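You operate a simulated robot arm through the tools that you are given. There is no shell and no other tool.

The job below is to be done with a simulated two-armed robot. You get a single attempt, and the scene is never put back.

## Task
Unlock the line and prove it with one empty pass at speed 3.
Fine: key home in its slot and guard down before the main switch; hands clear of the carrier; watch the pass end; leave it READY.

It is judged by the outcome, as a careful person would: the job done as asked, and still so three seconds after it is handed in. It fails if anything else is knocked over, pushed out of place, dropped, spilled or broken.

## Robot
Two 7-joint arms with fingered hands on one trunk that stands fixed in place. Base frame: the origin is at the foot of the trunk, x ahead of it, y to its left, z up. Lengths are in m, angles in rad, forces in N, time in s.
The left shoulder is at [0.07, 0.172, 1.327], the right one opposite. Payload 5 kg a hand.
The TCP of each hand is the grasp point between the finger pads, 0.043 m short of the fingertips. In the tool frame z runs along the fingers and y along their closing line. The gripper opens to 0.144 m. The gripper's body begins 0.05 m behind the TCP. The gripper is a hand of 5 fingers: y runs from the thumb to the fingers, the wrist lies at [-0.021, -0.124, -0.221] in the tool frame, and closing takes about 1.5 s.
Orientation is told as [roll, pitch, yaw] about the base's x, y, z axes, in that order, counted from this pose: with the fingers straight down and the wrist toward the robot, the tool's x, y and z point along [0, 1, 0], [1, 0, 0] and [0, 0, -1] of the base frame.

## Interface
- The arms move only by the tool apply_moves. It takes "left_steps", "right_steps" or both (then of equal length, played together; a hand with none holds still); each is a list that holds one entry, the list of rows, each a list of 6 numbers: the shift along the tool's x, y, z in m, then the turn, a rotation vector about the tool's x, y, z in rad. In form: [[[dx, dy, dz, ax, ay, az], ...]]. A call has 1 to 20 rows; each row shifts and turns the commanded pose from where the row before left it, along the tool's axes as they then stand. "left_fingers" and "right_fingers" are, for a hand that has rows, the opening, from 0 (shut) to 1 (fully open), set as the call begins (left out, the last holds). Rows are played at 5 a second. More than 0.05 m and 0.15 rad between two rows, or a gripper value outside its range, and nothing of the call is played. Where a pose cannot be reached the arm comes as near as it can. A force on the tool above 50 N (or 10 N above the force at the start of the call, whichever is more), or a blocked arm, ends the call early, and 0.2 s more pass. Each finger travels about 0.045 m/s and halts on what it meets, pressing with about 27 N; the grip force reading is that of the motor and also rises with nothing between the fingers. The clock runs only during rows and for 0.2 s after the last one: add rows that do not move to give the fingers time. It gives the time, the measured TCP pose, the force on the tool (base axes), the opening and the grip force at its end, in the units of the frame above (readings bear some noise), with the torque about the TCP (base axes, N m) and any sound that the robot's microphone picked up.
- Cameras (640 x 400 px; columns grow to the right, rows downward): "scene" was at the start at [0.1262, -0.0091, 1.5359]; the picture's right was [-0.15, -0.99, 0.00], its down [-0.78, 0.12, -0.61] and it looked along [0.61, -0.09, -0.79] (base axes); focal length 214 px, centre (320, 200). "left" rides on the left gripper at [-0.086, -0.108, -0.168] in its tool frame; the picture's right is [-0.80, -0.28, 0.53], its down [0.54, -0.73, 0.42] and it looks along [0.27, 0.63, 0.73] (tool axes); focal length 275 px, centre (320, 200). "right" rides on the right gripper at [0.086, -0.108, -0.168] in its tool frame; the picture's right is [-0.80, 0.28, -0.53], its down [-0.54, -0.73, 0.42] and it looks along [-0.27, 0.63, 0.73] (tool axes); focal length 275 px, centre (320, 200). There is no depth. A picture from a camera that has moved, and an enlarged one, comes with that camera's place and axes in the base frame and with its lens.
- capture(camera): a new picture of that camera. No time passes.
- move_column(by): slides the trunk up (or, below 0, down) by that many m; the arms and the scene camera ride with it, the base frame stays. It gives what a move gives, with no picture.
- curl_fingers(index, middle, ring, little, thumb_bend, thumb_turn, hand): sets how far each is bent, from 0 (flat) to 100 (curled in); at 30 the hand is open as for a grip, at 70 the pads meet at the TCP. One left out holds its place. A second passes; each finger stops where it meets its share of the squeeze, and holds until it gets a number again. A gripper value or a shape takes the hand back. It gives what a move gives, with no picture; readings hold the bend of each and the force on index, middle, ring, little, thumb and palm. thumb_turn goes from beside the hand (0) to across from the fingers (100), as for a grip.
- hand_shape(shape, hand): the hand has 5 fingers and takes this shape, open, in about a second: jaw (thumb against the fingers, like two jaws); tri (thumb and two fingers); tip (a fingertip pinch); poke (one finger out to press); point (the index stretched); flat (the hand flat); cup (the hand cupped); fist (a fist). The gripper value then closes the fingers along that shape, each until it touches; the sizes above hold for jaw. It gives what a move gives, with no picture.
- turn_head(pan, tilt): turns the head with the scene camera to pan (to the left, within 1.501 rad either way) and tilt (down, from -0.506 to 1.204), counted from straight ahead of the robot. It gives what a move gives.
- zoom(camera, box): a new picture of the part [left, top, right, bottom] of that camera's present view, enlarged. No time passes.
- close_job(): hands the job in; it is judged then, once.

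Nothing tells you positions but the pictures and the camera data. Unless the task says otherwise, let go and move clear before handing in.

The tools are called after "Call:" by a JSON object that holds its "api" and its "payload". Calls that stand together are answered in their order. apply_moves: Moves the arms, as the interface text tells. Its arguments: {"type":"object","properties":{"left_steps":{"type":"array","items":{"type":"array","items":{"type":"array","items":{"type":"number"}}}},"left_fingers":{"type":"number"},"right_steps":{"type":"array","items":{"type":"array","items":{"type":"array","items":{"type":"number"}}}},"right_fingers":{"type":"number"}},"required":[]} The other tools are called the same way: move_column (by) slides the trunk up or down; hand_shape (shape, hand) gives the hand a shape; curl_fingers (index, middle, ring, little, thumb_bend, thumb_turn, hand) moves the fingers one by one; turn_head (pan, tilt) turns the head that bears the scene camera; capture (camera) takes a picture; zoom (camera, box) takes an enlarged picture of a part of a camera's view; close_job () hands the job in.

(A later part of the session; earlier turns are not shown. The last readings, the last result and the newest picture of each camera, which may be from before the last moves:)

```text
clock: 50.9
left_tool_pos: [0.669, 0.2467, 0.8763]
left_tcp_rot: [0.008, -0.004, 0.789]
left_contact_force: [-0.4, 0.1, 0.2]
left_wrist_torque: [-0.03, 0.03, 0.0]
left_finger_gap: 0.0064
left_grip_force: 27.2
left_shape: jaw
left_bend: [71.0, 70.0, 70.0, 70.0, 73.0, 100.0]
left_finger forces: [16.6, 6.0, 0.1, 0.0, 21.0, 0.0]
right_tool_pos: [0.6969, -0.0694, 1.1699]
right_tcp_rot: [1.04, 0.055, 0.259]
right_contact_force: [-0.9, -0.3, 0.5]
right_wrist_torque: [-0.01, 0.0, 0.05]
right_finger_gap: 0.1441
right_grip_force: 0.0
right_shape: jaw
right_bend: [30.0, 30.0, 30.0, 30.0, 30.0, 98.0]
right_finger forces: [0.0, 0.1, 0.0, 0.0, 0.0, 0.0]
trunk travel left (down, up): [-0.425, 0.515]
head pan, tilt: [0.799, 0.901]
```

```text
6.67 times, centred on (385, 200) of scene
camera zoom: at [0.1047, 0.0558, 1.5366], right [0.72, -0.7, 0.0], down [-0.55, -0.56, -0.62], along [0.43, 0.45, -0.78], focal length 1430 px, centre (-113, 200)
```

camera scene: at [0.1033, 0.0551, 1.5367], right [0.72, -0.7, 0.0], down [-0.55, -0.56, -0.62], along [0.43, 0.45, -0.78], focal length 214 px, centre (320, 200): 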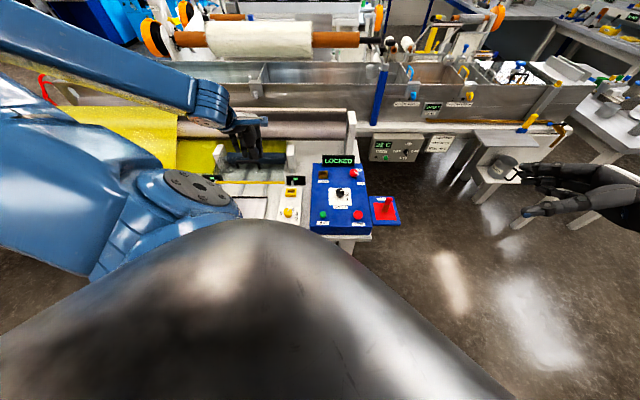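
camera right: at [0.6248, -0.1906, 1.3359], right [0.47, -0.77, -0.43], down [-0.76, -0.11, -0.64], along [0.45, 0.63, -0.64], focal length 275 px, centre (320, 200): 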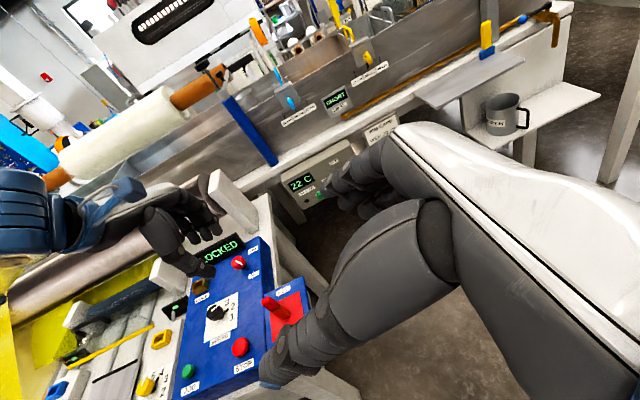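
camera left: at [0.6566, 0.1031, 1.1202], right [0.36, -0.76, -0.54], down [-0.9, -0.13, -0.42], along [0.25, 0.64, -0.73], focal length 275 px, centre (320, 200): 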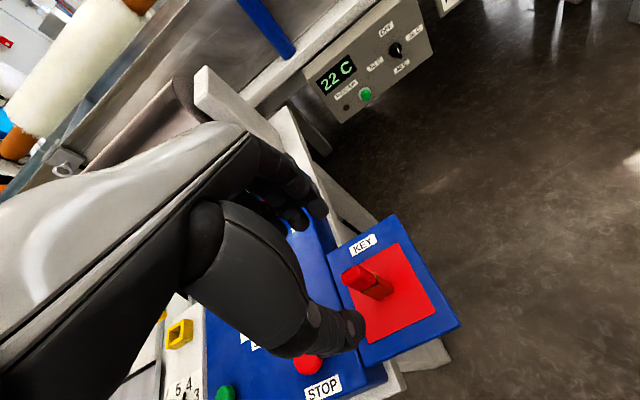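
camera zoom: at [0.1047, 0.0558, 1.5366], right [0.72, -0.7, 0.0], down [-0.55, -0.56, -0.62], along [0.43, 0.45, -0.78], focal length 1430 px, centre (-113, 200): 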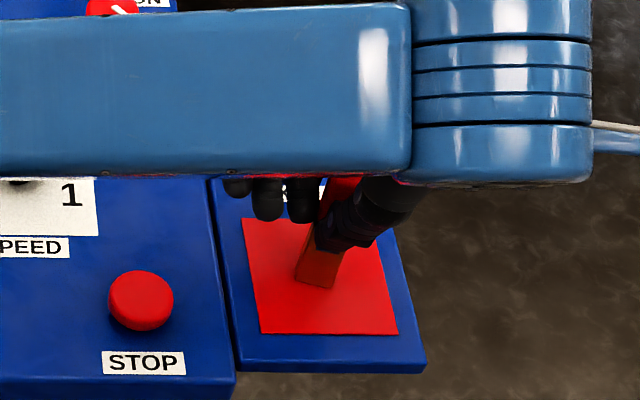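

The key is gripped by thumb, index and middle, but it has twisted about its vertical axis. I'll let go and try the three-finger shape for a square grip.

Call:
{"api": "apply_moves", "payload": {"left_steps": [[[0, 0, 0, 0, 0, 0], [0, 0, 0, 0, 0, 0], [0, 0, 0, 0, 0, 0], [0, 0, 0, 0, 0, 0], [0, 0, 0, 0, 0, 0]]], "left_fingers": 0.5}}

Call:
{"api": "hand_shape", "payload": {"hand": "left", "shape": "tri"}}

Call:
{"api": "capture", "payload": {"camera": "left"}}

Call:
{"api": "zoom", "payload": {"camera": "left", "box": [240, 150, 420, 350]}}

Call:
{"api": "zoom", "payload": {"camera": "right", "box": [230, 260, 320, 340]}}

Call:
{"api": "zoom", "payload": {"camera": "scene", "box": [350, 170, 420, 230]}}

```text
clock: 52.1
left_tool_pos: [0.6694, 0.2452, 0.8771]
left_tcp_rot: [0.008, -0.003, 0.787]
left_contact_force: [0.1, -0.2, -0.8]
left_wrist_torque: [0.01, 0.0, 0.0]
left_finger_gap: 0.0715
left_grip_force: 0.0
left_shape: jaw
left_bend: [74.0, 45.0, 42.0, 40.0, 70.0, 100.0]
left_finger forces: [0.0, 0.0, 0.1, 0.1, 0.1, 0.0]
right_tool_pos: [0.6964, -0.0685, 1.1701]
right_tcp_rot: [1.041, 0.058, 0.256]
right_contact_force: [-0.1, -0.2, 0.2]
right_wrist_torque: [0.02, 0.03, -0.01]
right_finger_gap: 0.1441
right_grip_force: 0.0
right_shape: jaw
right_bend: [30.0, 30.0, 30.0, 30.0, 30.0, 98.0]
right_finger forces: [0.0, 0.0, 0.0, 0.0, 0.0, 0.0]
trunk travel left (down, up): [-0.425, 0.515]
head pan, tilt: [0.799, 0.901]
```

```text
clock: 53.0
left_tool_pos: [0.6691, 0.2459, 0.8762]
left_tcp_rot: [0.008, -0.003, 0.788]
left_contact_force: [-0.9, 0.8, 0.5]
left_wrist_torque: [-0.02, 0.01, -0.01]
left_finger_gap: 0.1439
left_grip_force: 0.1
left_shape: tri
left_bend: [30.0, 30.0, 99.0, 99.0, 30.0, 98.0]
left_finger forces: [0.0, 0.0, 0.0, 0.0, 0.0, 0.0]
right_tool_pos: [0.6962, -0.0694, 1.1707]
right_tcp_rot: [1.041, 0.055, 0.258]
right_contact_force: [-1.0, 0.4, -0.3]
right_wrist_torque: [-0.01, -0.01, -0.03]
right_finger_gap: 0.1441
right_grip_force: 0.0
right_shape: jaw
right_bend: [30.0, 30.0, 30.0, 30.0, 30.0, 98.0]
right_finger forces: [0.0, 0.0, 0.0, 0.0, 0.0, 0.1]
trunk travel left (down, up): [-0.425, 0.515]
head pan, tilt: [0.799, 0.901]
```

```text
taken
camera left: at [0.6534, 0.1067, 1.0436], right [0.36, -0.76, -0.54], down [-0.9, -0.13, -0.42], along [0.25, 0.64, -0.73], focal length 275 px, centre (320, 200)
```

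left: 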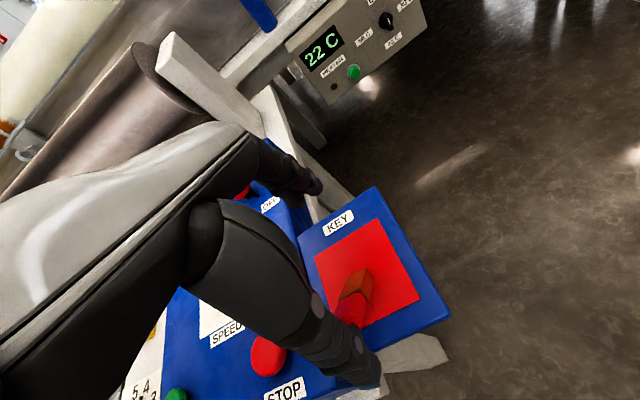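

```text
2.00 times, centred on (330, 250) of left
camera zoom: at [0.6534, 0.1067, 1.0436], right [0.36, -0.76, -0.54], down [-0.9, -0.13, -0.42], along [0.25, 0.64, -0.73], focal length 551 px, centre (300, 100)
```

zoom: 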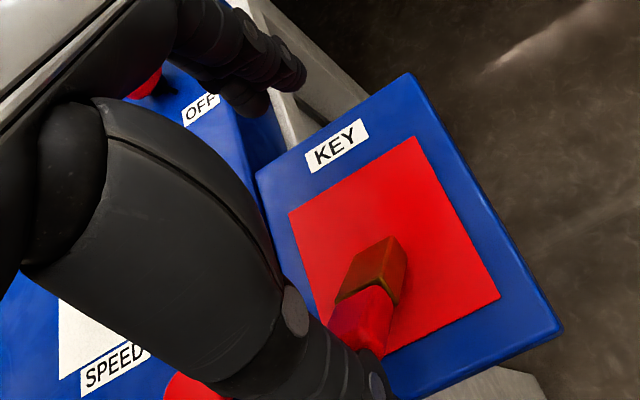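

```text
5.00 times, centred on (275, 300) of right
camera zoom: at [0.6261, -0.1919, 1.335], right [0.47, -0.77, -0.43], down [-0.76, -0.11, -0.64], along [0.45, 0.63, -0.64], focal length 1376 px, centre (545, -300)
```

zoom: 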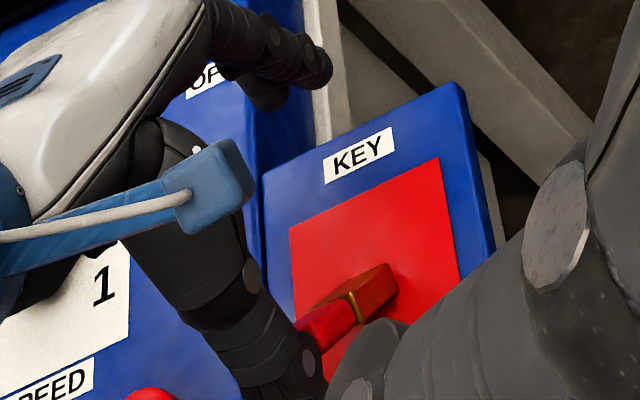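

```text
6.67 times, centred on (385, 200) of scene
camera zoom: at [0.1047, 0.0558, 1.5366], right [0.72, -0.7, 0.0], down [-0.55, -0.56, -0.62], along [0.43, 0.45, -0.78], focal length 1430 px, centre (-113, 200)
```

zoom: 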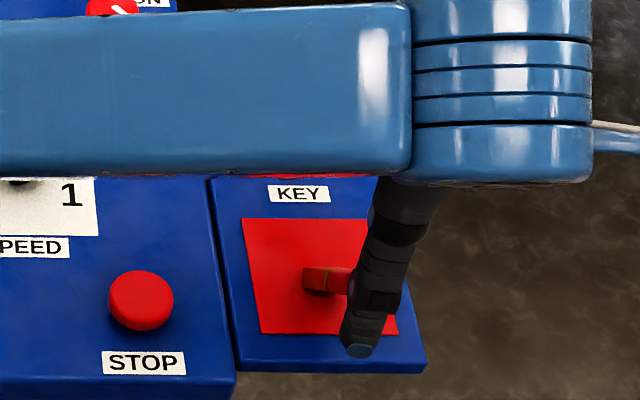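

Letting go tipped the key over: it now lies on its tray or leans on the thumb. I need to see how it lies before I move.

Call:
{"api": "zoom", "payload": {"camera": "left", "box": [300, 230, 400, 340]}}

Call:
{"api": "zoom", "payload": {"camera": "right", "box": [265, 290, 315, 330]}}

Call:
{"api": "zoom", "payload": {"camera": "scene", "box": [365, 190, 405, 225]}}

```text
3.64 times, centred on (350, 285) of left
camera zoom: at [0.6534, 0.1067, 1.0436], right [0.36, -0.76, -0.54], down [-0.9, -0.13, -0.42], along [0.25, 0.64, -0.73], focal length 1001 px, centre (211, -109)
```

zoom: 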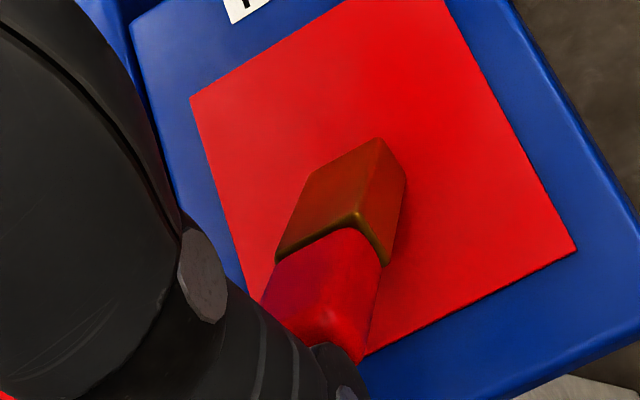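

```text
10.00 times, centred on (290, 310) of right
camera zoom: at [0.6261, -0.1919, 1.335], right [0.47, -0.77, -0.43], down [-0.76, -0.11, -0.64], along [0.45, 0.63, -0.64], focal length 2753 px, centre (620, -900)
```

zoom: 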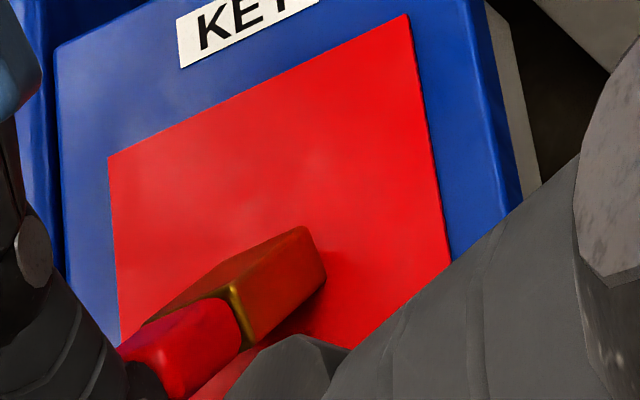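

```text
11.43 times, centred on (385, 208) of scene
camera zoom: at [0.1047, 0.0558, 1.5366], right [0.72, -0.7, 0.0], down [-0.55, -0.56, -0.62], along [0.43, 0.45, -0.78], focal length 2451 px, centre (-423, 114)
```

zoom: 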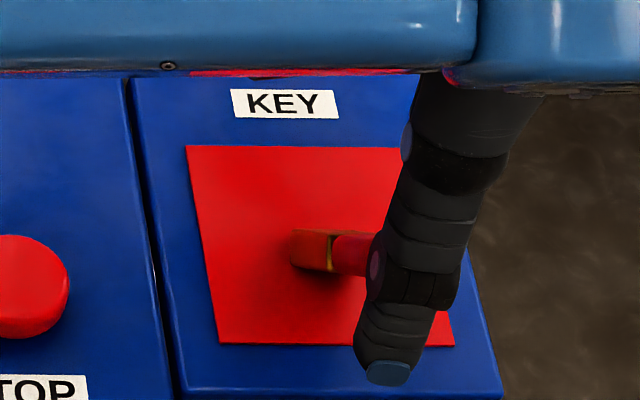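

The key is leaning against the thumb with its foot still on the tray. Closing the tri grip slowly should push it back upright and clamp it, so I'll do this in small steps.

Call:
{"api": "apply_moves", "payload": {"left_steps": [[[0, 0, 0, 0, 0, 0], [0, 0, 0, 0, 0, 0], [0, 0, 0, 0, 0, 0]]], "left_fingers": 0.8}}

Call:
{"api": "zoom", "payload": {"camera": "left", "box": [240, 150, 420, 350]}}

Call:
{"api": "zoom", "payload": {"camera": "right", "box": [230, 260, 320, 340]}}

Call:
{"api": "zoom", "payload": {"camera": "scene", "box": [350, 170, 420, 230]}}

```text
clock: 53.8
left_tool_pos: [0.6684, 0.2472, 0.8765]
left_tcp_rot: [0.008, -0.004, 0.785]
left_contact_force: [-0.3, -0.2, 0.1]
left_wrist_torque: [0.03, 0.0, -0.02]
left_finger_gap: 0.1156
left_grip_force: 0.0
left_shape: tri
left_bend: [26.0, 34.0, 99.0, 99.0, 51.0, 99.0]
left_finger forces: [0.0, 0.0, 0.1, 0.1, 0.0, 0.1]
right_tool_pos: [0.697, -0.069, 1.1693]
right_tcp_rot: [1.04, 0.057, 0.258]
right_contact_force: [0.4, 0.4, 0.1]
right_wrist_torque: [-0.02, 0.02, 0.03]
right_finger_gap: 0.144
right_grip_force: 0.0
right_shape: jaw
right_bend: [30.0, 30.0, 30.0, 30.0, 30.0, 98.0]
right_finger forces: [0.0, 0.1, 0.0, 0.1, 0.0, 0.1]
trunk travel left (down, up): [-0.425, 0.515]
head pan, tilt: [0.799, 0.901]
```

```text
2.00 times, centred on (330, 250) of left
camera zoom: at [0.6534, 0.1067, 1.0436], right [0.36, -0.76, -0.54], down [-0.9, -0.13, -0.42], along [0.25, 0.64, -0.73], focal length 551 px, centre (300, 100)
```

zoom: 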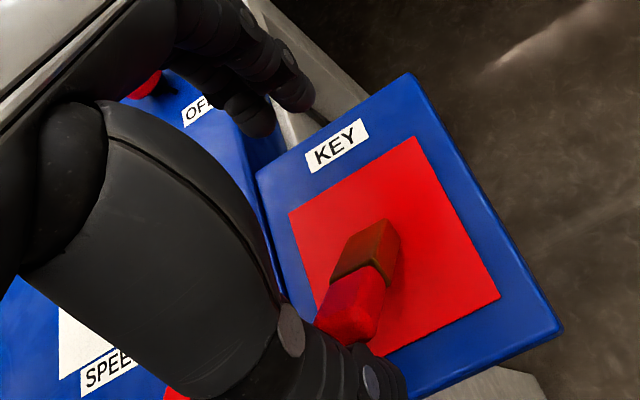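

```text
5.00 times, centred on (275, 300) of right
camera zoom: at [0.6261, -0.1919, 1.335], right [0.47, -0.77, -0.43], down [-0.76, -0.11, -0.64], along [0.45, 0.63, -0.64], focal length 1376 px, centre (545, -300)
```

zoom: 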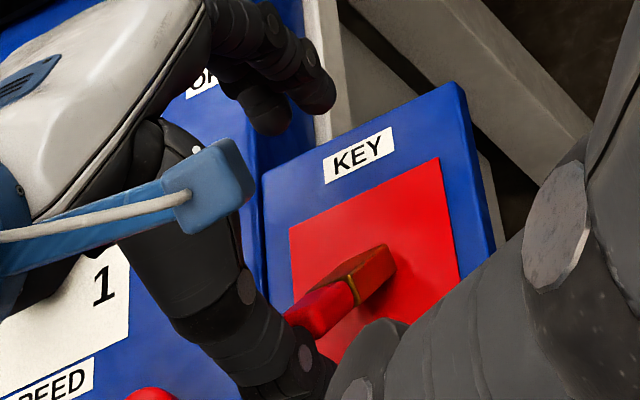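

```text
6.67 times, centred on (385, 200) of scene
camera zoom: at [0.1047, 0.0557, 1.5366], right [0.72, -0.7, 0.0], down [-0.55, -0.56, -0.62], along [0.43, 0.45, -0.78], focal length 1430 px, centre (-113, 200)
```

zoom: 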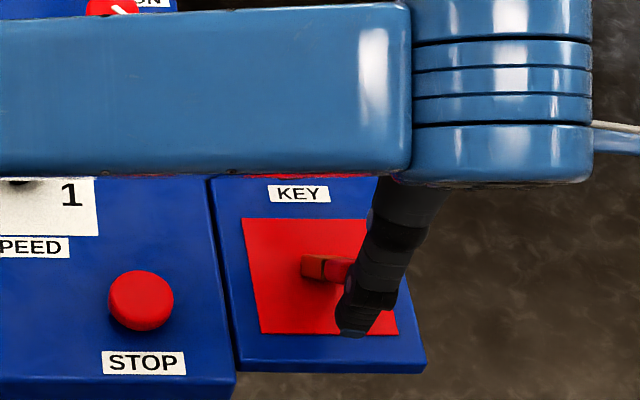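

Call:
{"api": "apply_moves", "payload": {"left_steps": [[[0, 0, 0, 0, 0, 0], [0, 0, 0, 0, 0, 0], [0, 0, 0, 0, 0, 0]]], "left_fingers": 0.65}}

Call:
{"api": "zoom", "payload": {"camera": "left", "box": [240, 150, 420, 350]}}

Call:
{"api": "zoom", "payload": {"camera": "right", "box": [230, 260, 320, 340]}}

Call:
{"api": "zoom", "payload": {"camera": "scene", "box": [350, 170, 420, 230]}}

```text
clock: 54.6
left_tool_pos: [0.6689, 0.2455, 0.8766]
left_tcp_rot: [0.01, -0.002, 0.786]
left_contact_force: [0.6, 0.2, -0.4]
left_wrist_torque: [0.0, 0.0, 0.0]
left_finger_gap: 0.094
left_grip_force: 0.1
left_shape: tri
left_bend: [73.0, 39.0, 99.0, 99.0, 62.0, 100.0]
left_finger forces: [0.0, 0.0, 0.0, 0.1, 0.2, 0.0]
right_tool_pos: [0.696, -0.0688, 1.1695]
right_tcp_rot: [1.04, 0.055, 0.26]
right_contact_force: [0.2, -0.7, -0.1]
right_wrist_torque: [0.01, 0.03, 0.01]
right_finger_gap: 0.1441
right_grip_force: 0.0
right_shape: jaw
right_bend: [30.0, 30.0, 30.0, 30.0, 30.0, 98.0]
right_finger forces: [0.0, 0.0, 0.0, 0.0, 0.0, 0.1]
trunk travel left (down, up): [-0.425, 0.515]
head pan, tilt: [0.799, 0.901]
```

```text
2.00 times, centred on (330, 250) of left
camera zoom: at [0.6534, 0.1067, 1.0436], right [0.36, -0.76, -0.54], down [-0.9, -0.13, -0.42], along [0.25, 0.64, -0.73], focal length 551 px, centre (300, 100)
```

zoom: 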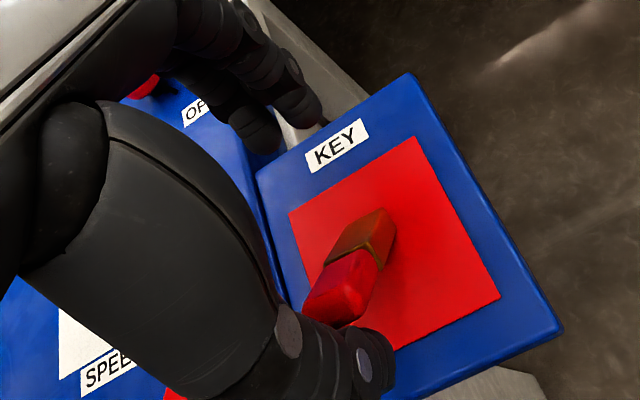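

```text
5.00 times, centred on (275, 300) of right
camera zoom: at [0.6261, -0.1919, 1.335], right [0.47, -0.77, -0.43], down [-0.76, -0.11, -0.64], along [0.45, 0.63, -0.64], focal length 1376 px, centre (545, -300)
```

zoom: 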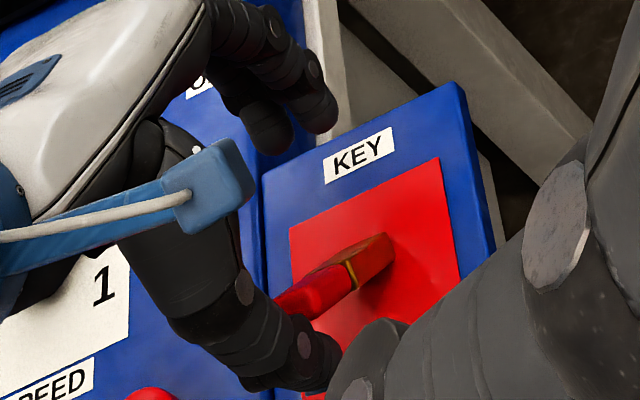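

```text
6.67 times, centred on (385, 200) of scene
camera zoom: at [0.1047, 0.0557, 1.5366], right [0.72, -0.7, 0.0], down [-0.55, -0.56, -0.62], along [0.43, 0.45, -0.78], focal length 1430 px, centre (-113, 200)
```

zoom: 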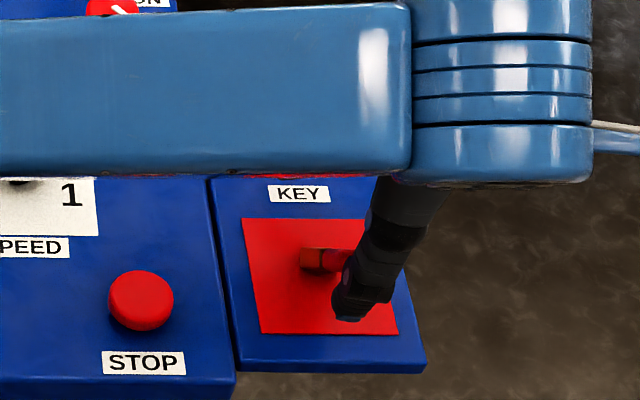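

Call:
{"api": "apply_moves", "payload": {"left_steps": [[[0, 0, 0, 0, 0, 0], [0, 0, 0, 0, 0, 0], [0, 0, 0, 0, 0, 0]]], "left_fingers": 0.45}}

Call:
{"api": "zoom", "payload": {"camera": "left", "box": [240, 150, 420, 350]}}

Call:
{"api": "zoom", "payload": {"camera": "right", "box": [230, 260, 320, 340]}}

Call:
{"api": "zoom", "payload": {"camera": "scene", "box": [350, 170, 420, 230]}}

```text
clock: 55.4
left_tool_pos: [0.6689, 0.2453, 0.8771]
left_tcp_rot: [0.009, -0.003, 0.787]
left_contact_force: [-0.5, 0.2, 0.8]
left_wrist_torque: [-0.02, 0.01, -0.02]
left_finger_gap: 0.0656
left_grip_force: 0.1
left_shape: tri
left_bend: [74.0, 47.0, 99.0, 99.0, 71.0, 100.0]
left_finger forces: [0.0, 0.0, 0.0, 0.1, 0.0, 0.0]
right_tool_pos: [0.6964, -0.0698, 1.1695]
right_tcp_rot: [1.04, 0.055, 0.259]
right_contact_force: [0.5, 0.4, 0.4]
right_wrist_torque: [0.03, 0.01, -0.01]
right_finger_gap: 0.144
right_grip_force: 0.0
right_shape: jaw
right_bend: [30.0, 30.0, 30.0, 30.0, 30.0, 98.0]
right_finger forces: [0.0, 0.1, 0.0, 0.1, 0.0, 0.0]
trunk travel left (down, up): [-0.425, 0.515]
head pan, tilt: [0.799, 0.901]
```

```text
2.00 times, centred on (330, 250) of left
camera zoom: at [0.6534, 0.1067, 1.0436], right [0.36, -0.76, -0.54], down [-0.9, -0.13, -0.42], along [0.25, 0.64, -0.73], focal length 551 px, centre (300, 100)
```

zoom: 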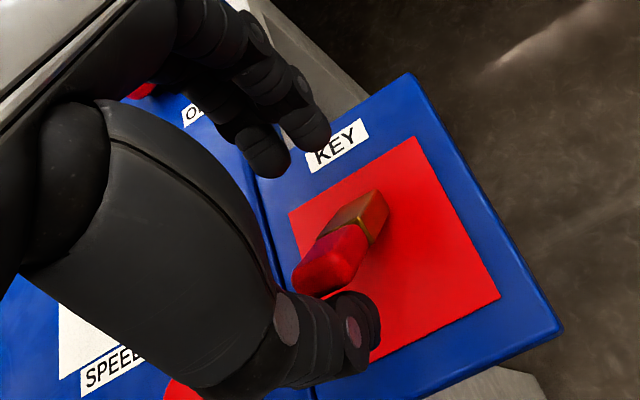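

```text
5.00 times, centred on (275, 300) of right
camera zoom: at [0.6261, -0.1919, 1.335], right [0.47, -0.77, -0.43], down [-0.76, -0.11, -0.64], along [0.45, 0.63, -0.64], focal length 1376 px, centre (545, -300)
```

zoom: 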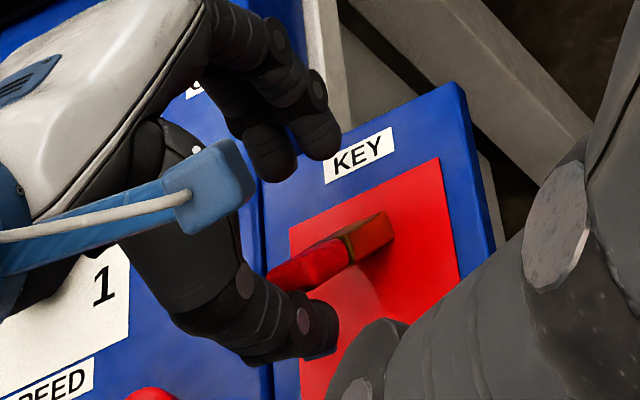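

```text
6.67 times, centred on (385, 200) of scene
camera zoom: at [0.1047, 0.0557, 1.5366], right [0.72, -0.7, 0.0], down [-0.55, -0.56, -0.62], along [0.43, 0.45, -0.78], focal length 1430 px, centre (-113, 200)
```

zoom: 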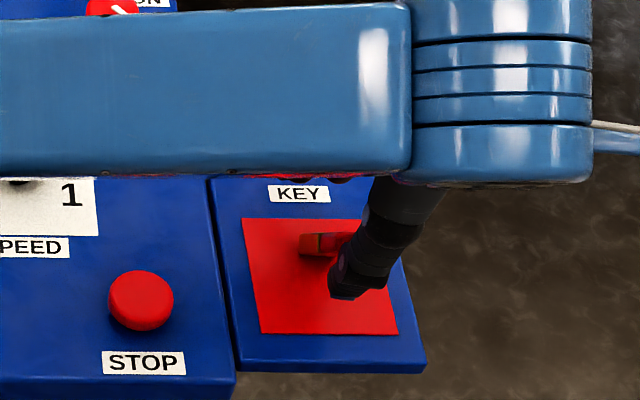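

Call:
{"api": "zoom", "payload": {"camera": "left", "box": [300, 230, 390, 320]}}

Call:
{"api": "zoom", "payload": {"camera": "right", "box": [270, 285, 320, 325]}}

Call:
{"api": "zoom", "payload": {"camera": "scene", "box": [365, 190, 405, 225]}}

```text
4.44 times, centred on (345, 275) of left
camera zoom: at [0.6534, 0.1067, 1.0436], right [0.36, -0.76, -0.54], down [-0.9, -0.13, -0.42], along [0.25, 0.64, -0.73], focal length 1224 px, centre (209, -133)
```

zoom: 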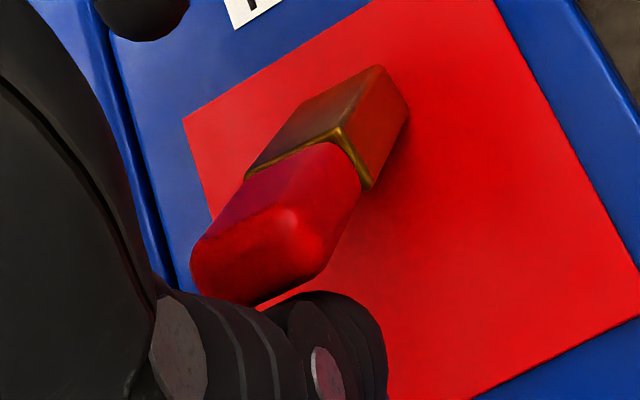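

```text
10.00 times, centred on (295, 305) of right
camera zoom: at [0.6261, -0.1919, 1.335], right [0.47, -0.77, -0.43], down [-0.76, -0.11, -0.64], along [0.45, 0.63, -0.64], focal length 2753 px, centre (570, -850)
```

zoom: 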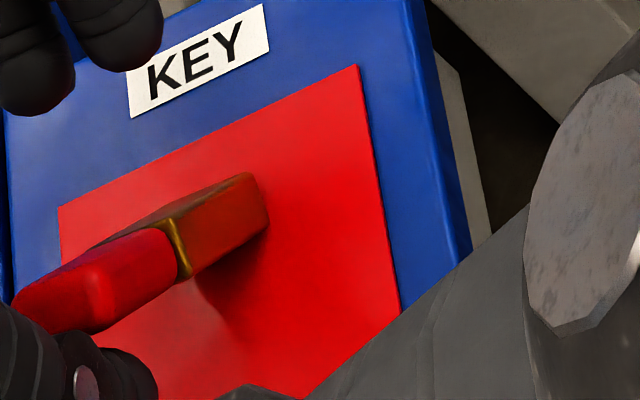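

```text
11.43 times, centred on (385, 208) of scene
camera zoom: at [0.1047, 0.0557, 1.5366], right [0.72, -0.7, 0.0], down [-0.55, -0.56, -0.62], along [0.43, 0.45, -0.78], focal length 2451 px, centre (-423, 114)
```

zoom: 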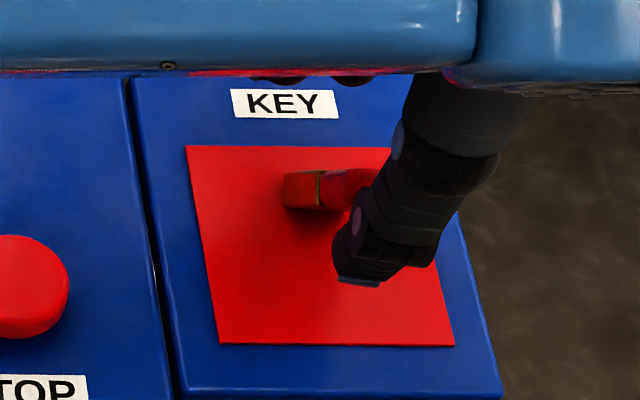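

Triangulation shows the key leaning about 35° straight toward the thumb, so closing is standing it up. I'll continue.

Call:
{"api": "apply_moves", "payload": {"left_steps": [[[0, 0, 0, 0, 0, 0], [0, 0, 0, 0, 0, 0], [0, 0, 0, 0, 0, 0]]], "left_fingers": 0.28}}

Call:
{"api": "zoom", "payload": {"camera": "left", "box": [300, 230, 390, 320]}}

Call:
{"api": "zoom", "payload": {"camera": "right", "box": [250, 270, 320, 325]}}

Call:
{"api": "zoom", "payload": {"camera": "scene", "box": [365, 190, 405, 225]}}

```text
clock: 56.2
left_tool_pos: [0.6685, 0.2463, 0.8774]
left_tcp_rot: [0.008, -0.003, 0.786]
left_contact_force: [-0.2, -0.2, 0.0]
left_wrist_torque: [-0.01, 0.01, -0.02]
left_finger_gap: 0.0407
left_grip_force: 0.2
left_shape: tri
left_bend: [74.0, 55.0, 99.0, 99.0, 74.0, 100.0]
left_finger forces: [0.0, 0.1, 0.0, 0.0, 0.1, 0.0]
right_tool_pos: [0.6966, -0.0692, 1.1698]
right_tcp_rot: [1.042, 0.057, 0.258]
right_contact_force: [0.5, -0.2, 0.2]
right_wrist_torque: [0.02, 0.0, -0.01]
right_finger_gap: 0.1441
right_grip_force: 0.1
right_shape: jaw
right_bend: [30.0, 30.0, 30.0, 30.0, 30.0, 98.0]
right_finger forces: [0.0, 0.0, 0.1, 0.1, 0.1, 0.0]
trunk travel left (down, up): [-0.425, 0.515]
head pan, tilt: [0.799, 0.901]
```

```text
4.44 times, centred on (345, 275) of left
camera zoom: at [0.6534, 0.1067, 1.0436], right [0.36, -0.76, -0.54], down [-0.9, -0.13, -0.42], along [0.25, 0.64, -0.73], focal length 1224 px, centre (209, -133)
```

zoom: 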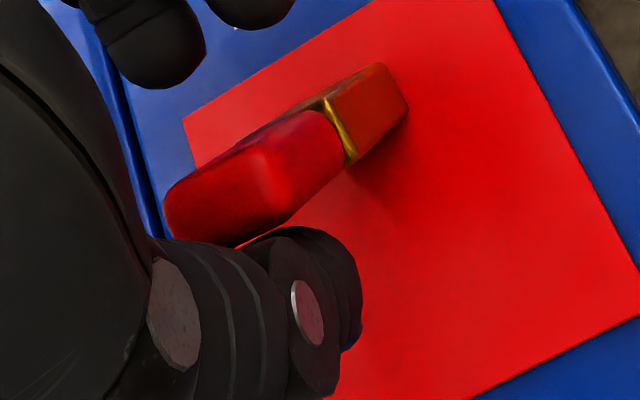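

```text
7.27 times, centred on (285, 298) of right
camera zoom: at [0.6261, -0.1919, 1.335], right [0.47, -0.77, -0.43], down [-0.76, -0.11, -0.64], along [0.45, 0.63, -0.64], focal length 2002 px, centre (574, -509)
```

zoom: 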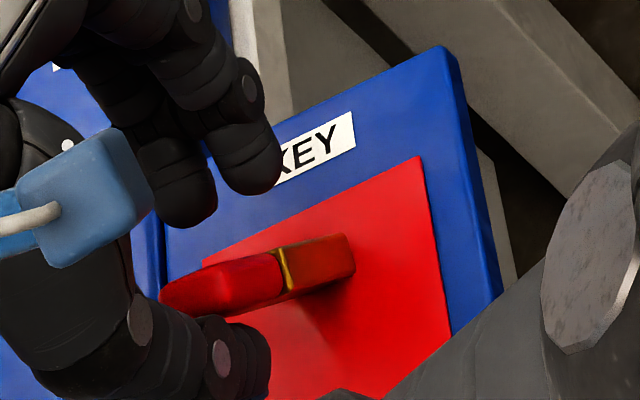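

```text
11.43 times, centred on (385, 208) of scene
camera zoom: at [0.1047, 0.0557, 1.5366], right [0.72, -0.7, 0.0], down [-0.55, -0.56, -0.62], along [0.43, 0.45, -0.78], focal length 2451 px, centre (-423, 114)
```

zoom: 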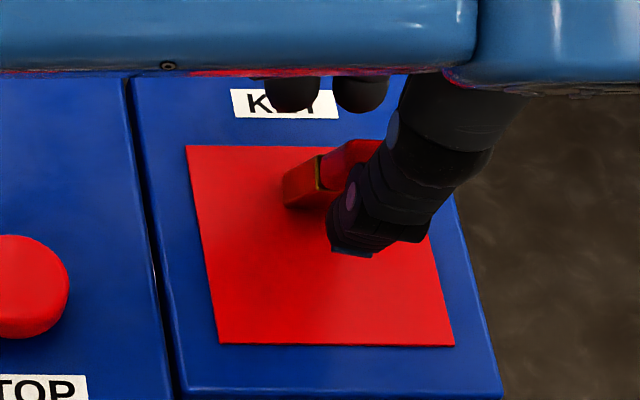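

The foot now holds still while the key tilts up; about 27° remains. I'll move the hand back along the line so the thumb pushes the handle upright.

Call:
{"api": "apply_moves", "payload": {"left_steps": [[[0, 0.006, 0, 0, 0, 0], [0, 0.006, 0, 0, 0, 0], [0, 0.006, 0, 0, 0, 0], [0, 0, 0, 0, 0, 0]]]}}

Call:
{"api": "zoom", "payload": {"camera": "left", "box": [290, 220, 390, 320]}}

Call:
{"api": "zoom", "payload": {"camera": "right", "box": [250, 270, 320, 325]}}

Call:
{"api": "zoom", "payload": {"camera": "scene", "box": [365, 190, 405, 225]}}

```text
clock: 57.2
left_tool_pos: [0.6813, 0.2585, 0.8769]
left_tcp_rot: [0.008, -0.004, 0.787]
left_contact_force: [-1.1, -0.8, 0.2]
left_wrist_torque: [0.02, -0.04, 0.01]
left_finger_gap: 0.0408
left_grip_force: 0.1
left_shape: tri
left_bend: [74.0, 55.0, 99.0, 99.0, 74.0, 100.0]
left_finger forces: [0.0, 0.0, 0.0, 0.1, 0.1, 0.0]
right_tool_pos: [0.6972, -0.0688, 1.1696]
right_tcp_rot: [1.04, 0.055, 0.258]
right_contact_force: [-0.5, -0.1, -0.1]
right_wrist_torque: [0.01, 0.03, 0.02]
right_finger_gap: 0.1438
right_grip_force: 0.0
right_shape: jaw
right_bend: [30.0, 30.0, 30.0, 30.0, 30.0, 98.0]
right_finger forces: [0.0, 0.1, 0.1, 0.1, 0.0, 0.0]
trunk travel left (down, up): [-0.425, 0.515]
head pan, tilt: [0.799, 0.901]
```

```text
4.00 times, centred on (340, 270) of left
camera zoom: at [0.6659, 0.1191, 1.044], right [0.36, -0.76, -0.54], down [-0.9, -0.13, -0.42], along [0.25, 0.64, -0.73], focal length 1101 px, centre (240, -80)
```

zoom: 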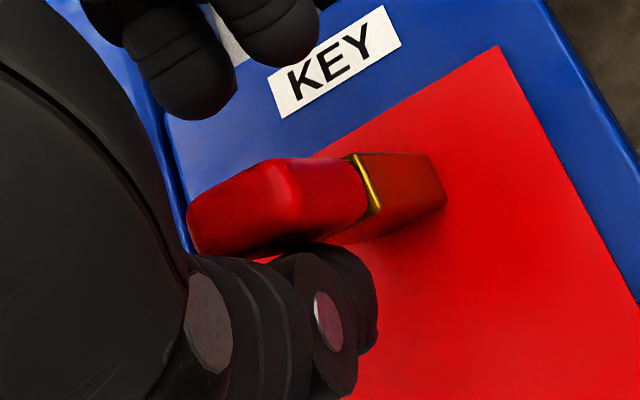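

```text
7.27 times, centred on (285, 298) of right
camera zoom: at [0.6261, -0.1919, 1.335], right [0.47, -0.77, -0.43], down [-0.76, -0.11, -0.64], along [0.45, 0.63, -0.64], focal length 2002 px, centre (574, -509)
```

zoom: 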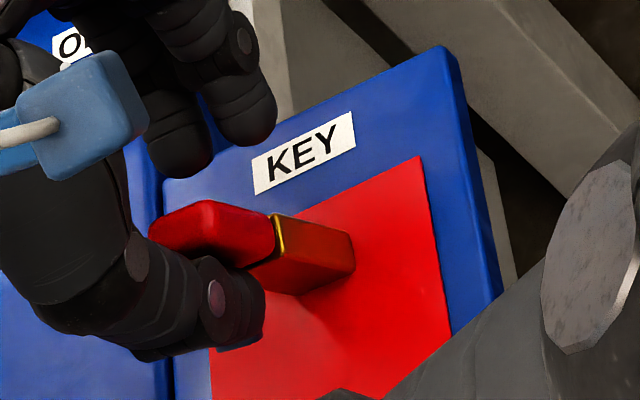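

```text
11.43 times, centred on (385, 208) of scene
camera zoom: at [0.1047, 0.0557, 1.5366], right [0.72, -0.7, 0.0], down [-0.55, -0.56, -0.62], along [0.43, 0.45, -0.78], focal length 2451 px, centre (-423, 114)
```

zoom: 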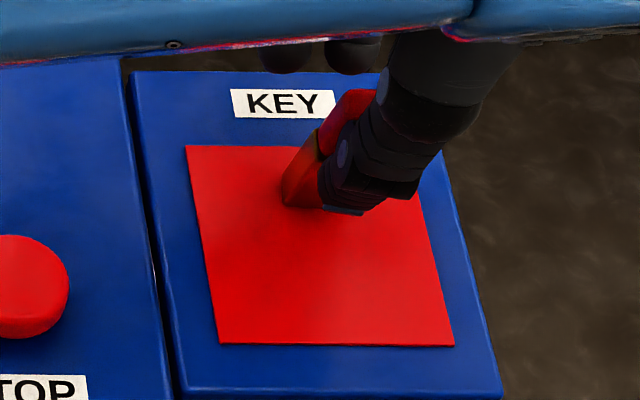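

Call:
{"api": "apply_moves", "payload": {"left_steps": [[[0, 0.004, 0, 0, 0, 0], [0, 0.004, 0, 0, 0, 0], [0, 0.004, 0, 0, 0, 0], [0, 0, 0, 0, 0, 0]]]}}

Call:
{"api": "zoom", "payload": {"camera": "left", "box": [290, 220, 390, 320]}}

Call:
{"api": "zoom", "payload": {"camera": "right", "box": [250, 270, 320, 325]}}

Call:
{"api": "zoom", "payload": {"camera": "scene", "box": [365, 190, 405, 225]}}

```text
clock: 58.2
left_tool_pos: [0.69, 0.2663, 0.8775]
left_tcp_rot: [0.008, -0.002, 0.787]
left_contact_force: [-0.1, 0.2, 0.2]
left_wrist_torque: [0.01, 0.01, 0.01]
left_finger_gap: 0.0408
left_grip_force: 0.1
left_shape: tri
left_bend: [74.0, 55.0, 99.0, 99.0, 74.0, 100.0]
left_finger forces: [0.1, 0.0, 0.1, 0.1, 0.1, 0.1]
right_tool_pos: [0.6973, -0.0695, 1.1701]
right_tcp_rot: [1.04, 0.055, 0.259]
right_contact_force: [0.3, -0.4, -0.6]
right_wrist_torque: [0.01, 0.0, 0.03]
right_finger_gap: 0.1439
right_grip_force: 0.0
right_shape: jaw
right_bend: [30.0, 30.0, 30.0, 30.0, 30.0, 98.0]
right_finger forces: [0.1, 0.0, 0.0, 0.0, 0.0, 0.1]
trunk travel left (down, up): [-0.425, 0.515]
head pan, tilt: [0.799, 0.901]
```

```text
4.00 times, centred on (340, 270) of left
camera zoom: at [0.6742, 0.1274, 1.0438], right [0.36, -0.76, -0.54], down [-0.9, -0.13, -0.42], along [0.25, 0.64, -0.73], focal length 1101 px, centre (240, -80)
```

zoom: 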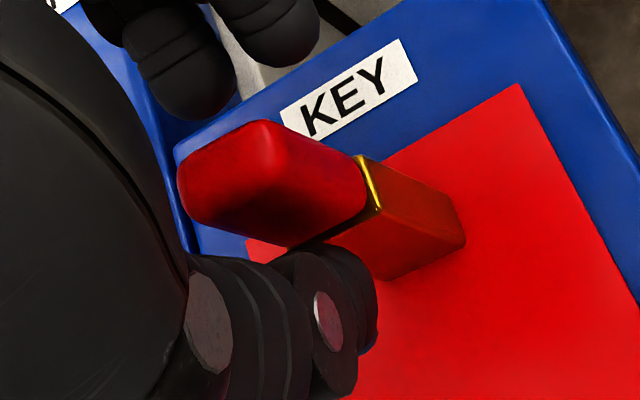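

```text
7.27 times, centred on (285, 298) of right
camera zoom: at [0.6261, -0.1919, 1.335], right [0.47, -0.77, -0.43], down [-0.76, -0.11, -0.64], along [0.45, 0.63, -0.64], focal length 2002 px, centre (574, -509)
```

zoom: 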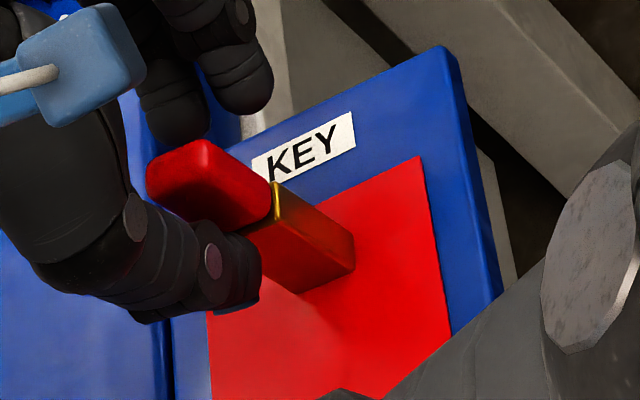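

```text
11.43 times, centred on (385, 208) of scene
camera zoom: at [0.1047, 0.0557, 1.5366], right [0.72, -0.7, 0.0], down [-0.55, -0.56, -0.62], along [0.43, 0.45, -0.78], focal length 2451 px, centre (-423, 114)
```

zoom: 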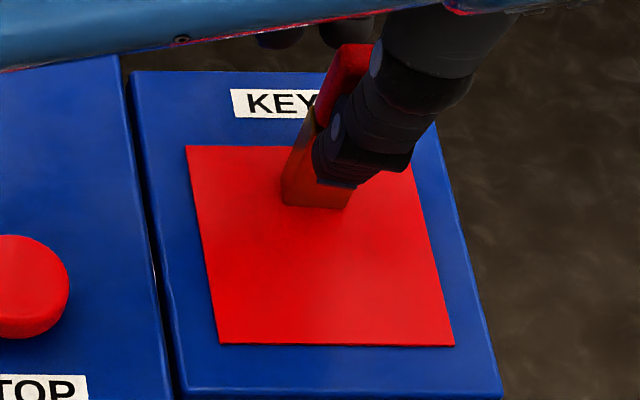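

The key stands upright on its foot again, square to its pad. I'll back the thumb off a few millimetres to check that it stands on its own, and centre the thumb and index on it.

Call:
{"api": "apply_moves", "payload": {"left_steps": [[[0, -0.004, 0, 0, 0, 0], [0.004, 0, 0, 0, 0, 0], [0, 0, 0, 0, 0, 0]]]}}

Call:
{"api": "zoom", "payload": {"camera": "left", "box": [290, 220, 390, 320]}}

Call:
{"api": "zoom", "payload": {"camera": "right", "box": [250, 270, 320, 325]}}

Call:
{"api": "zoom", "payload": {"camera": "scene", "box": [365, 190, 405, 225]}}

```text
clock: 59.0
left_tool_pos: [0.6837, 0.2675, 0.8767]
left_tcp_rot: [0.01, -0.002, 0.789]
left_contact_force: [-0.1, 0.3, -0.2]
left_wrist_torque: [0.01, 0.01, 0.0]
left_finger_gap: 0.0403
left_grip_force: 0.0
left_shape: tri
left_bend: [74.0, 55.0, 99.0, 99.0, 74.0, 100.0]
left_finger forces: [0.1, 0.0, 0.0, 0.1, 0.0, 0.0]
right_tool_pos: [0.6973, -0.0697, 1.1691]
right_tcp_rot: [1.041, 0.055, 0.259]
right_contact_force: [-1.1, -0.8, 0.5]
right_wrist_torque: [-0.01, 0.03, -0.03]
right_finger_gap: 0.1438
right_grip_force: 0.0
right_shape: jaw
right_bend: [30.0, 30.0, 30.0, 30.0, 30.0, 98.0]
right_finger forces: [0.0, 0.1, 0.0, 0.0, 0.1, 0.0]
trunk travel left (down, up): [-0.425, 0.515]
head pan, tilt: [0.799, 0.901]
```

```text
4.00 times, centred on (340, 270) of left
camera zoom: at [0.6688, 0.1276, 1.0435], right [0.36, -0.76, -0.54], down [-0.9, -0.13, -0.42], along [0.25, 0.64, -0.73], focal length 1101 px, centre (240, -80)
```

zoom: 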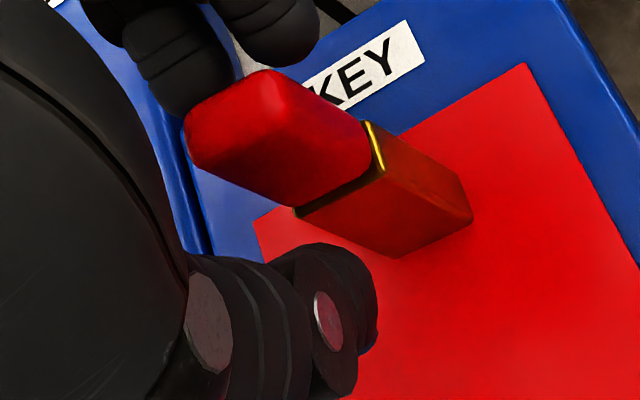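

```text
7.27 times, centred on (285, 298) of right
camera zoom: at [0.6263, -0.192, 1.3349], right [0.47, -0.77, -0.43], down [-0.76, -0.11, -0.64], along [0.45, 0.63, -0.64], focal length 2002 px, centre (574, -509)
```

zoom: 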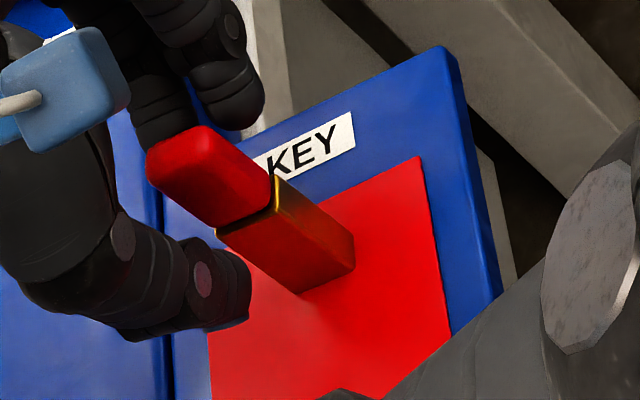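

```text
11.43 times, centred on (385, 208) of scene
camera zoom: at [0.1049, 0.0556, 1.5366], right [0.72, -0.7, 0.0], down [-0.55, -0.56, -0.62], along [0.43, 0.45, -0.78], focal length 2451 px, centre (-423, 114)
```

zoom: 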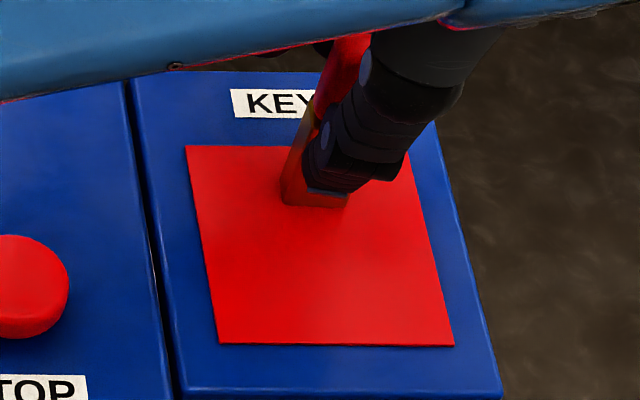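

It stands on its own. Index and middle now straddle the key's centre with the thumb opposite, which is much better balanced than before. I'll close the three-finger grip.

Call:
{"api": "apply_moves", "payload": {"left_steps": [[[0.002, 0, 0, 0, 0, 0], [0, 0, 0, 0, 0, 0], [0, 0, 0, 0, 0, 0], [0, 0, 0, 0, 0, 0], [0, 0, 0, 0, 0, 0], [0, 0, 0, 0, 0, 0]]], "left_fingers": 0.0}}

Call:
{"api": "zoom", "payload": {"camera": "left", "box": [290, 220, 390, 320]}}

Call:
{"api": "zoom", "payload": {"camera": "right", "box": [250, 270, 320, 325]}}

Call:
{"api": "zoom", "payload": {"camera": "scene", "box": [365, 190, 405, 225]}}

```text
clock: 60.4
left_tool_pos: [0.6823, 0.2687, 0.8768]
left_tcp_rot: [0.008, -0.004, 0.786]
left_contact_force: [0.4, 0.2, 0.1]
left_wrist_torque: [0.01, -0.01, -0.02]
left_finger_gap: 0.0007
left_grip_force: 27.7
left_shape: tri
left_bend: [71.0, 70.0, 100.0, 100.0, 72.0, 100.0]
left_finger forces: [13.4, 0.1, 0.0, 0.0, 24.1, 0.1]
right_tool_pos: [0.698, -0.0691, 1.1696]
right_tcp_rot: [1.04, 0.056, 0.259]
right_contact_force: [1.0, 0.4, 1.0]
right_wrist_torque: [0.01, -0.01, 0.0]
right_finger_gap: 0.1439
right_grip_force: 0.1
right_shape: jaw
right_bend: [30.0, 30.0, 30.0, 30.0, 30.0, 98.0]
right_finger forces: [0.0, 0.0, 0.1, 0.0, 0.0, 0.1]
trunk travel left (down, up): [-0.425, 0.515]
head pan, tilt: [0.799, 0.901]
```

```text
4.00 times, centred on (340, 270) of left
camera zoom: at [0.6673, 0.1289, 1.0438], right [0.36, -0.76, -0.54], down [-0.9, -0.13, -0.42], along [0.25, 0.64, -0.73], focal length 1101 px, centre (240, -80)
```

zoom: 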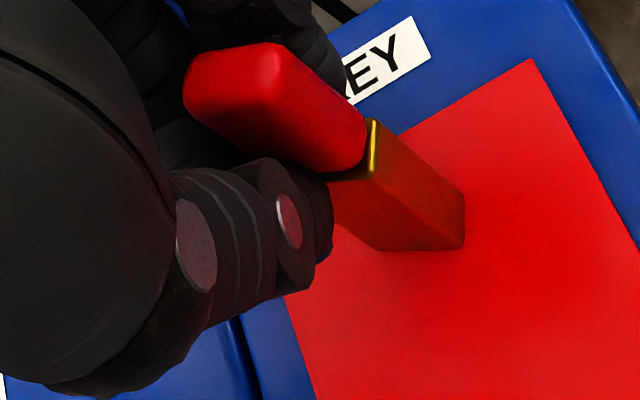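

```text
7.27 times, centred on (285, 298) of right
camera zoom: at [0.6262, -0.1919, 1.3349], right [0.47, -0.77, -0.43], down [-0.76, -0.11, -0.64], along [0.45, 0.63, -0.64], focal length 2002 px, centre (574, -509)
```

zoom: 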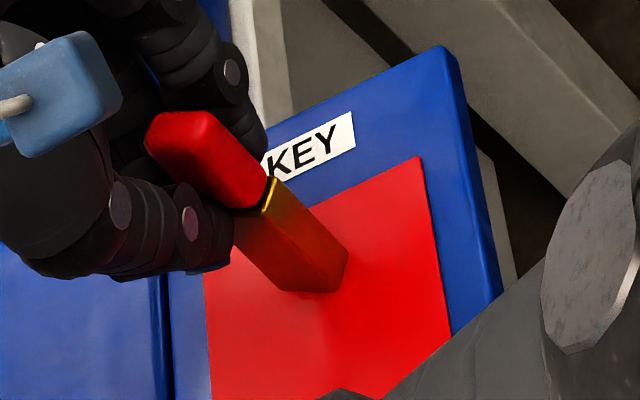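

```text
11.43 times, centred on (385, 208) of scene
camera zoom: at [0.1048, 0.0558, 1.5366], right [0.72, -0.7, 0.0], down [-0.55, -0.56, -0.62], along [0.43, 0.45, -0.78], focal length 2451 px, centre (-423, 114)
```

zoom: 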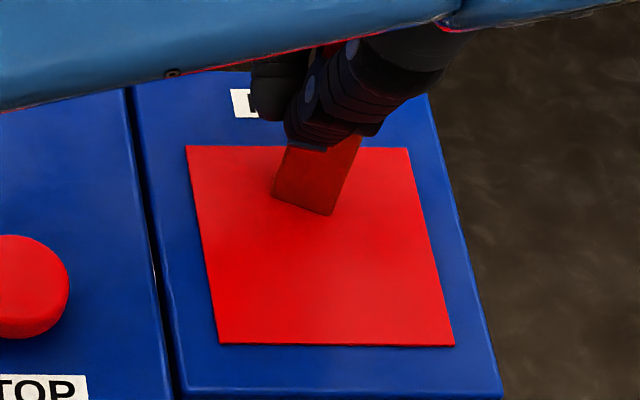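

The thumb and index hold the key firmly, but turned about 22° clockwise; that suits their pads and I can correct it with the wrist. I'll lift it and check the hold.

Call:
{"api": "apply_moves", "payload": {"left_steps": [[[0, 0, -0.015, 0, 0, 0], [0, 0, -0.025, 0, 0, 0], [0, 0, -0.04, 0, 0, 0], [0, 0, -0.04, 0, 0, 0], [0, 0, 0, 0, 0, 0]]]}}

Call:
{"api": "zoom", "payload": {"camera": "left", "box": [290, 220, 390, 320]}}

Call:
{"api": "zoom", "payload": {"camera": "right", "box": [210, 230, 310, 310]}}

Call:
{"api": "zoom", "payload": {"camera": "scene", "box": [345, 150, 425, 220]}}

```text
clock: 61.6
left_tool_pos: [0.6831, 0.2664, 0.9985]
left_tcp_rot: [0.011, -0.004, 0.789]
left_contact_force: [0.1, -0.1, -1.1]
left_wrist_torque: [0.05, 0.04, 0.01]
left_finger_gap: 0.0008
left_grip_force: 27.2
left_shape: tri
left_bend: [71.0, 70.0, 100.0, 100.0, 72.0, 100.0]
left_finger forces: [13.5, 0.1, 0.0, 0.0, 24.8, 0.0]
right_tool_pos: [0.6978, -0.0705, 1.1688]
right_tcp_rot: [1.041, 0.056, 0.258]
right_contact_force: [0.8, -0.6, -0.3]
right_wrist_torque: [-0.02, 0.0, 0.02]
right_finger_gap: 0.1443
right_grip_force: 0.1
right_shape: jaw
right_bend: [30.0, 30.0, 30.0, 30.0, 30.0, 98.0]
right_finger forces: [0.0, 0.0, 0.1, 0.0, 0.0, 0.0]
trunk travel left (down, up): [-0.425, 0.515]
head pan, tilt: [0.799, 0.901]
```

```text
4.00 times, centred on (340, 270) of left
camera zoom: at [0.6675, 0.1272, 1.1646], right [0.36, -0.76, -0.54], down [-0.9, -0.13, -0.42], along [0.25, 0.64, -0.73], focal length 1101 px, centre (240, -80)
```

zoom: 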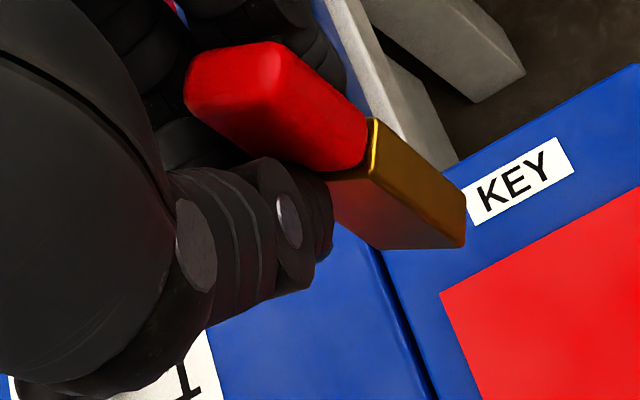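

```text
5.00 times, centred on (260, 270) of right
camera zoom: at [0.6268, -0.1932, 1.3344], right [0.47, -0.77, -0.43], down [-0.76, -0.11, -0.64], along [0.45, 0.63, -0.64], focal length 1376 px, centre (620, -150)
```

zoom: 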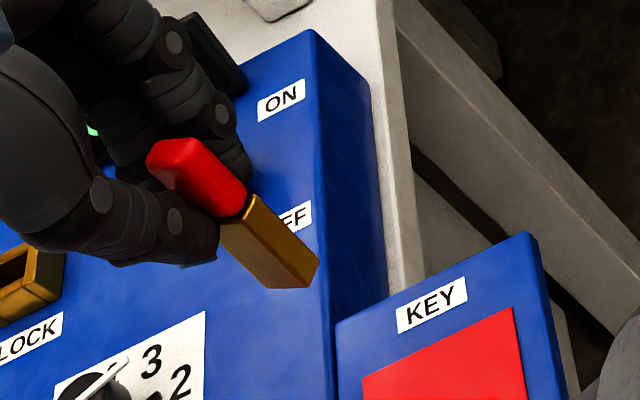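

```text
5.71 times, centred on (385, 185) of scene
camera zoom: at [0.1053, 0.0542, 1.5365], right [0.72, -0.7, 0.0], down [-0.55, -0.56, -0.62], along [0.43, 0.45, -0.78], focal length 1226 px, centre (-51, 286)
```

zoom: 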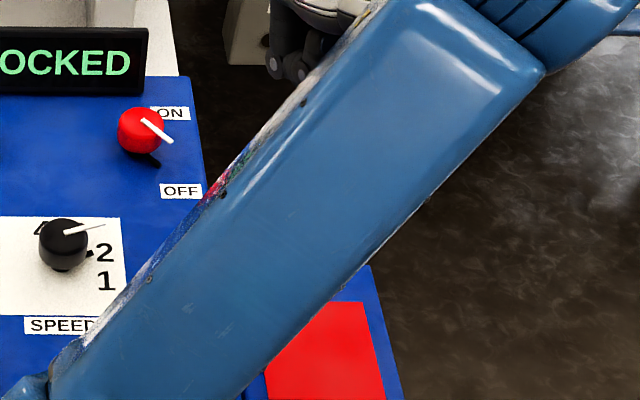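

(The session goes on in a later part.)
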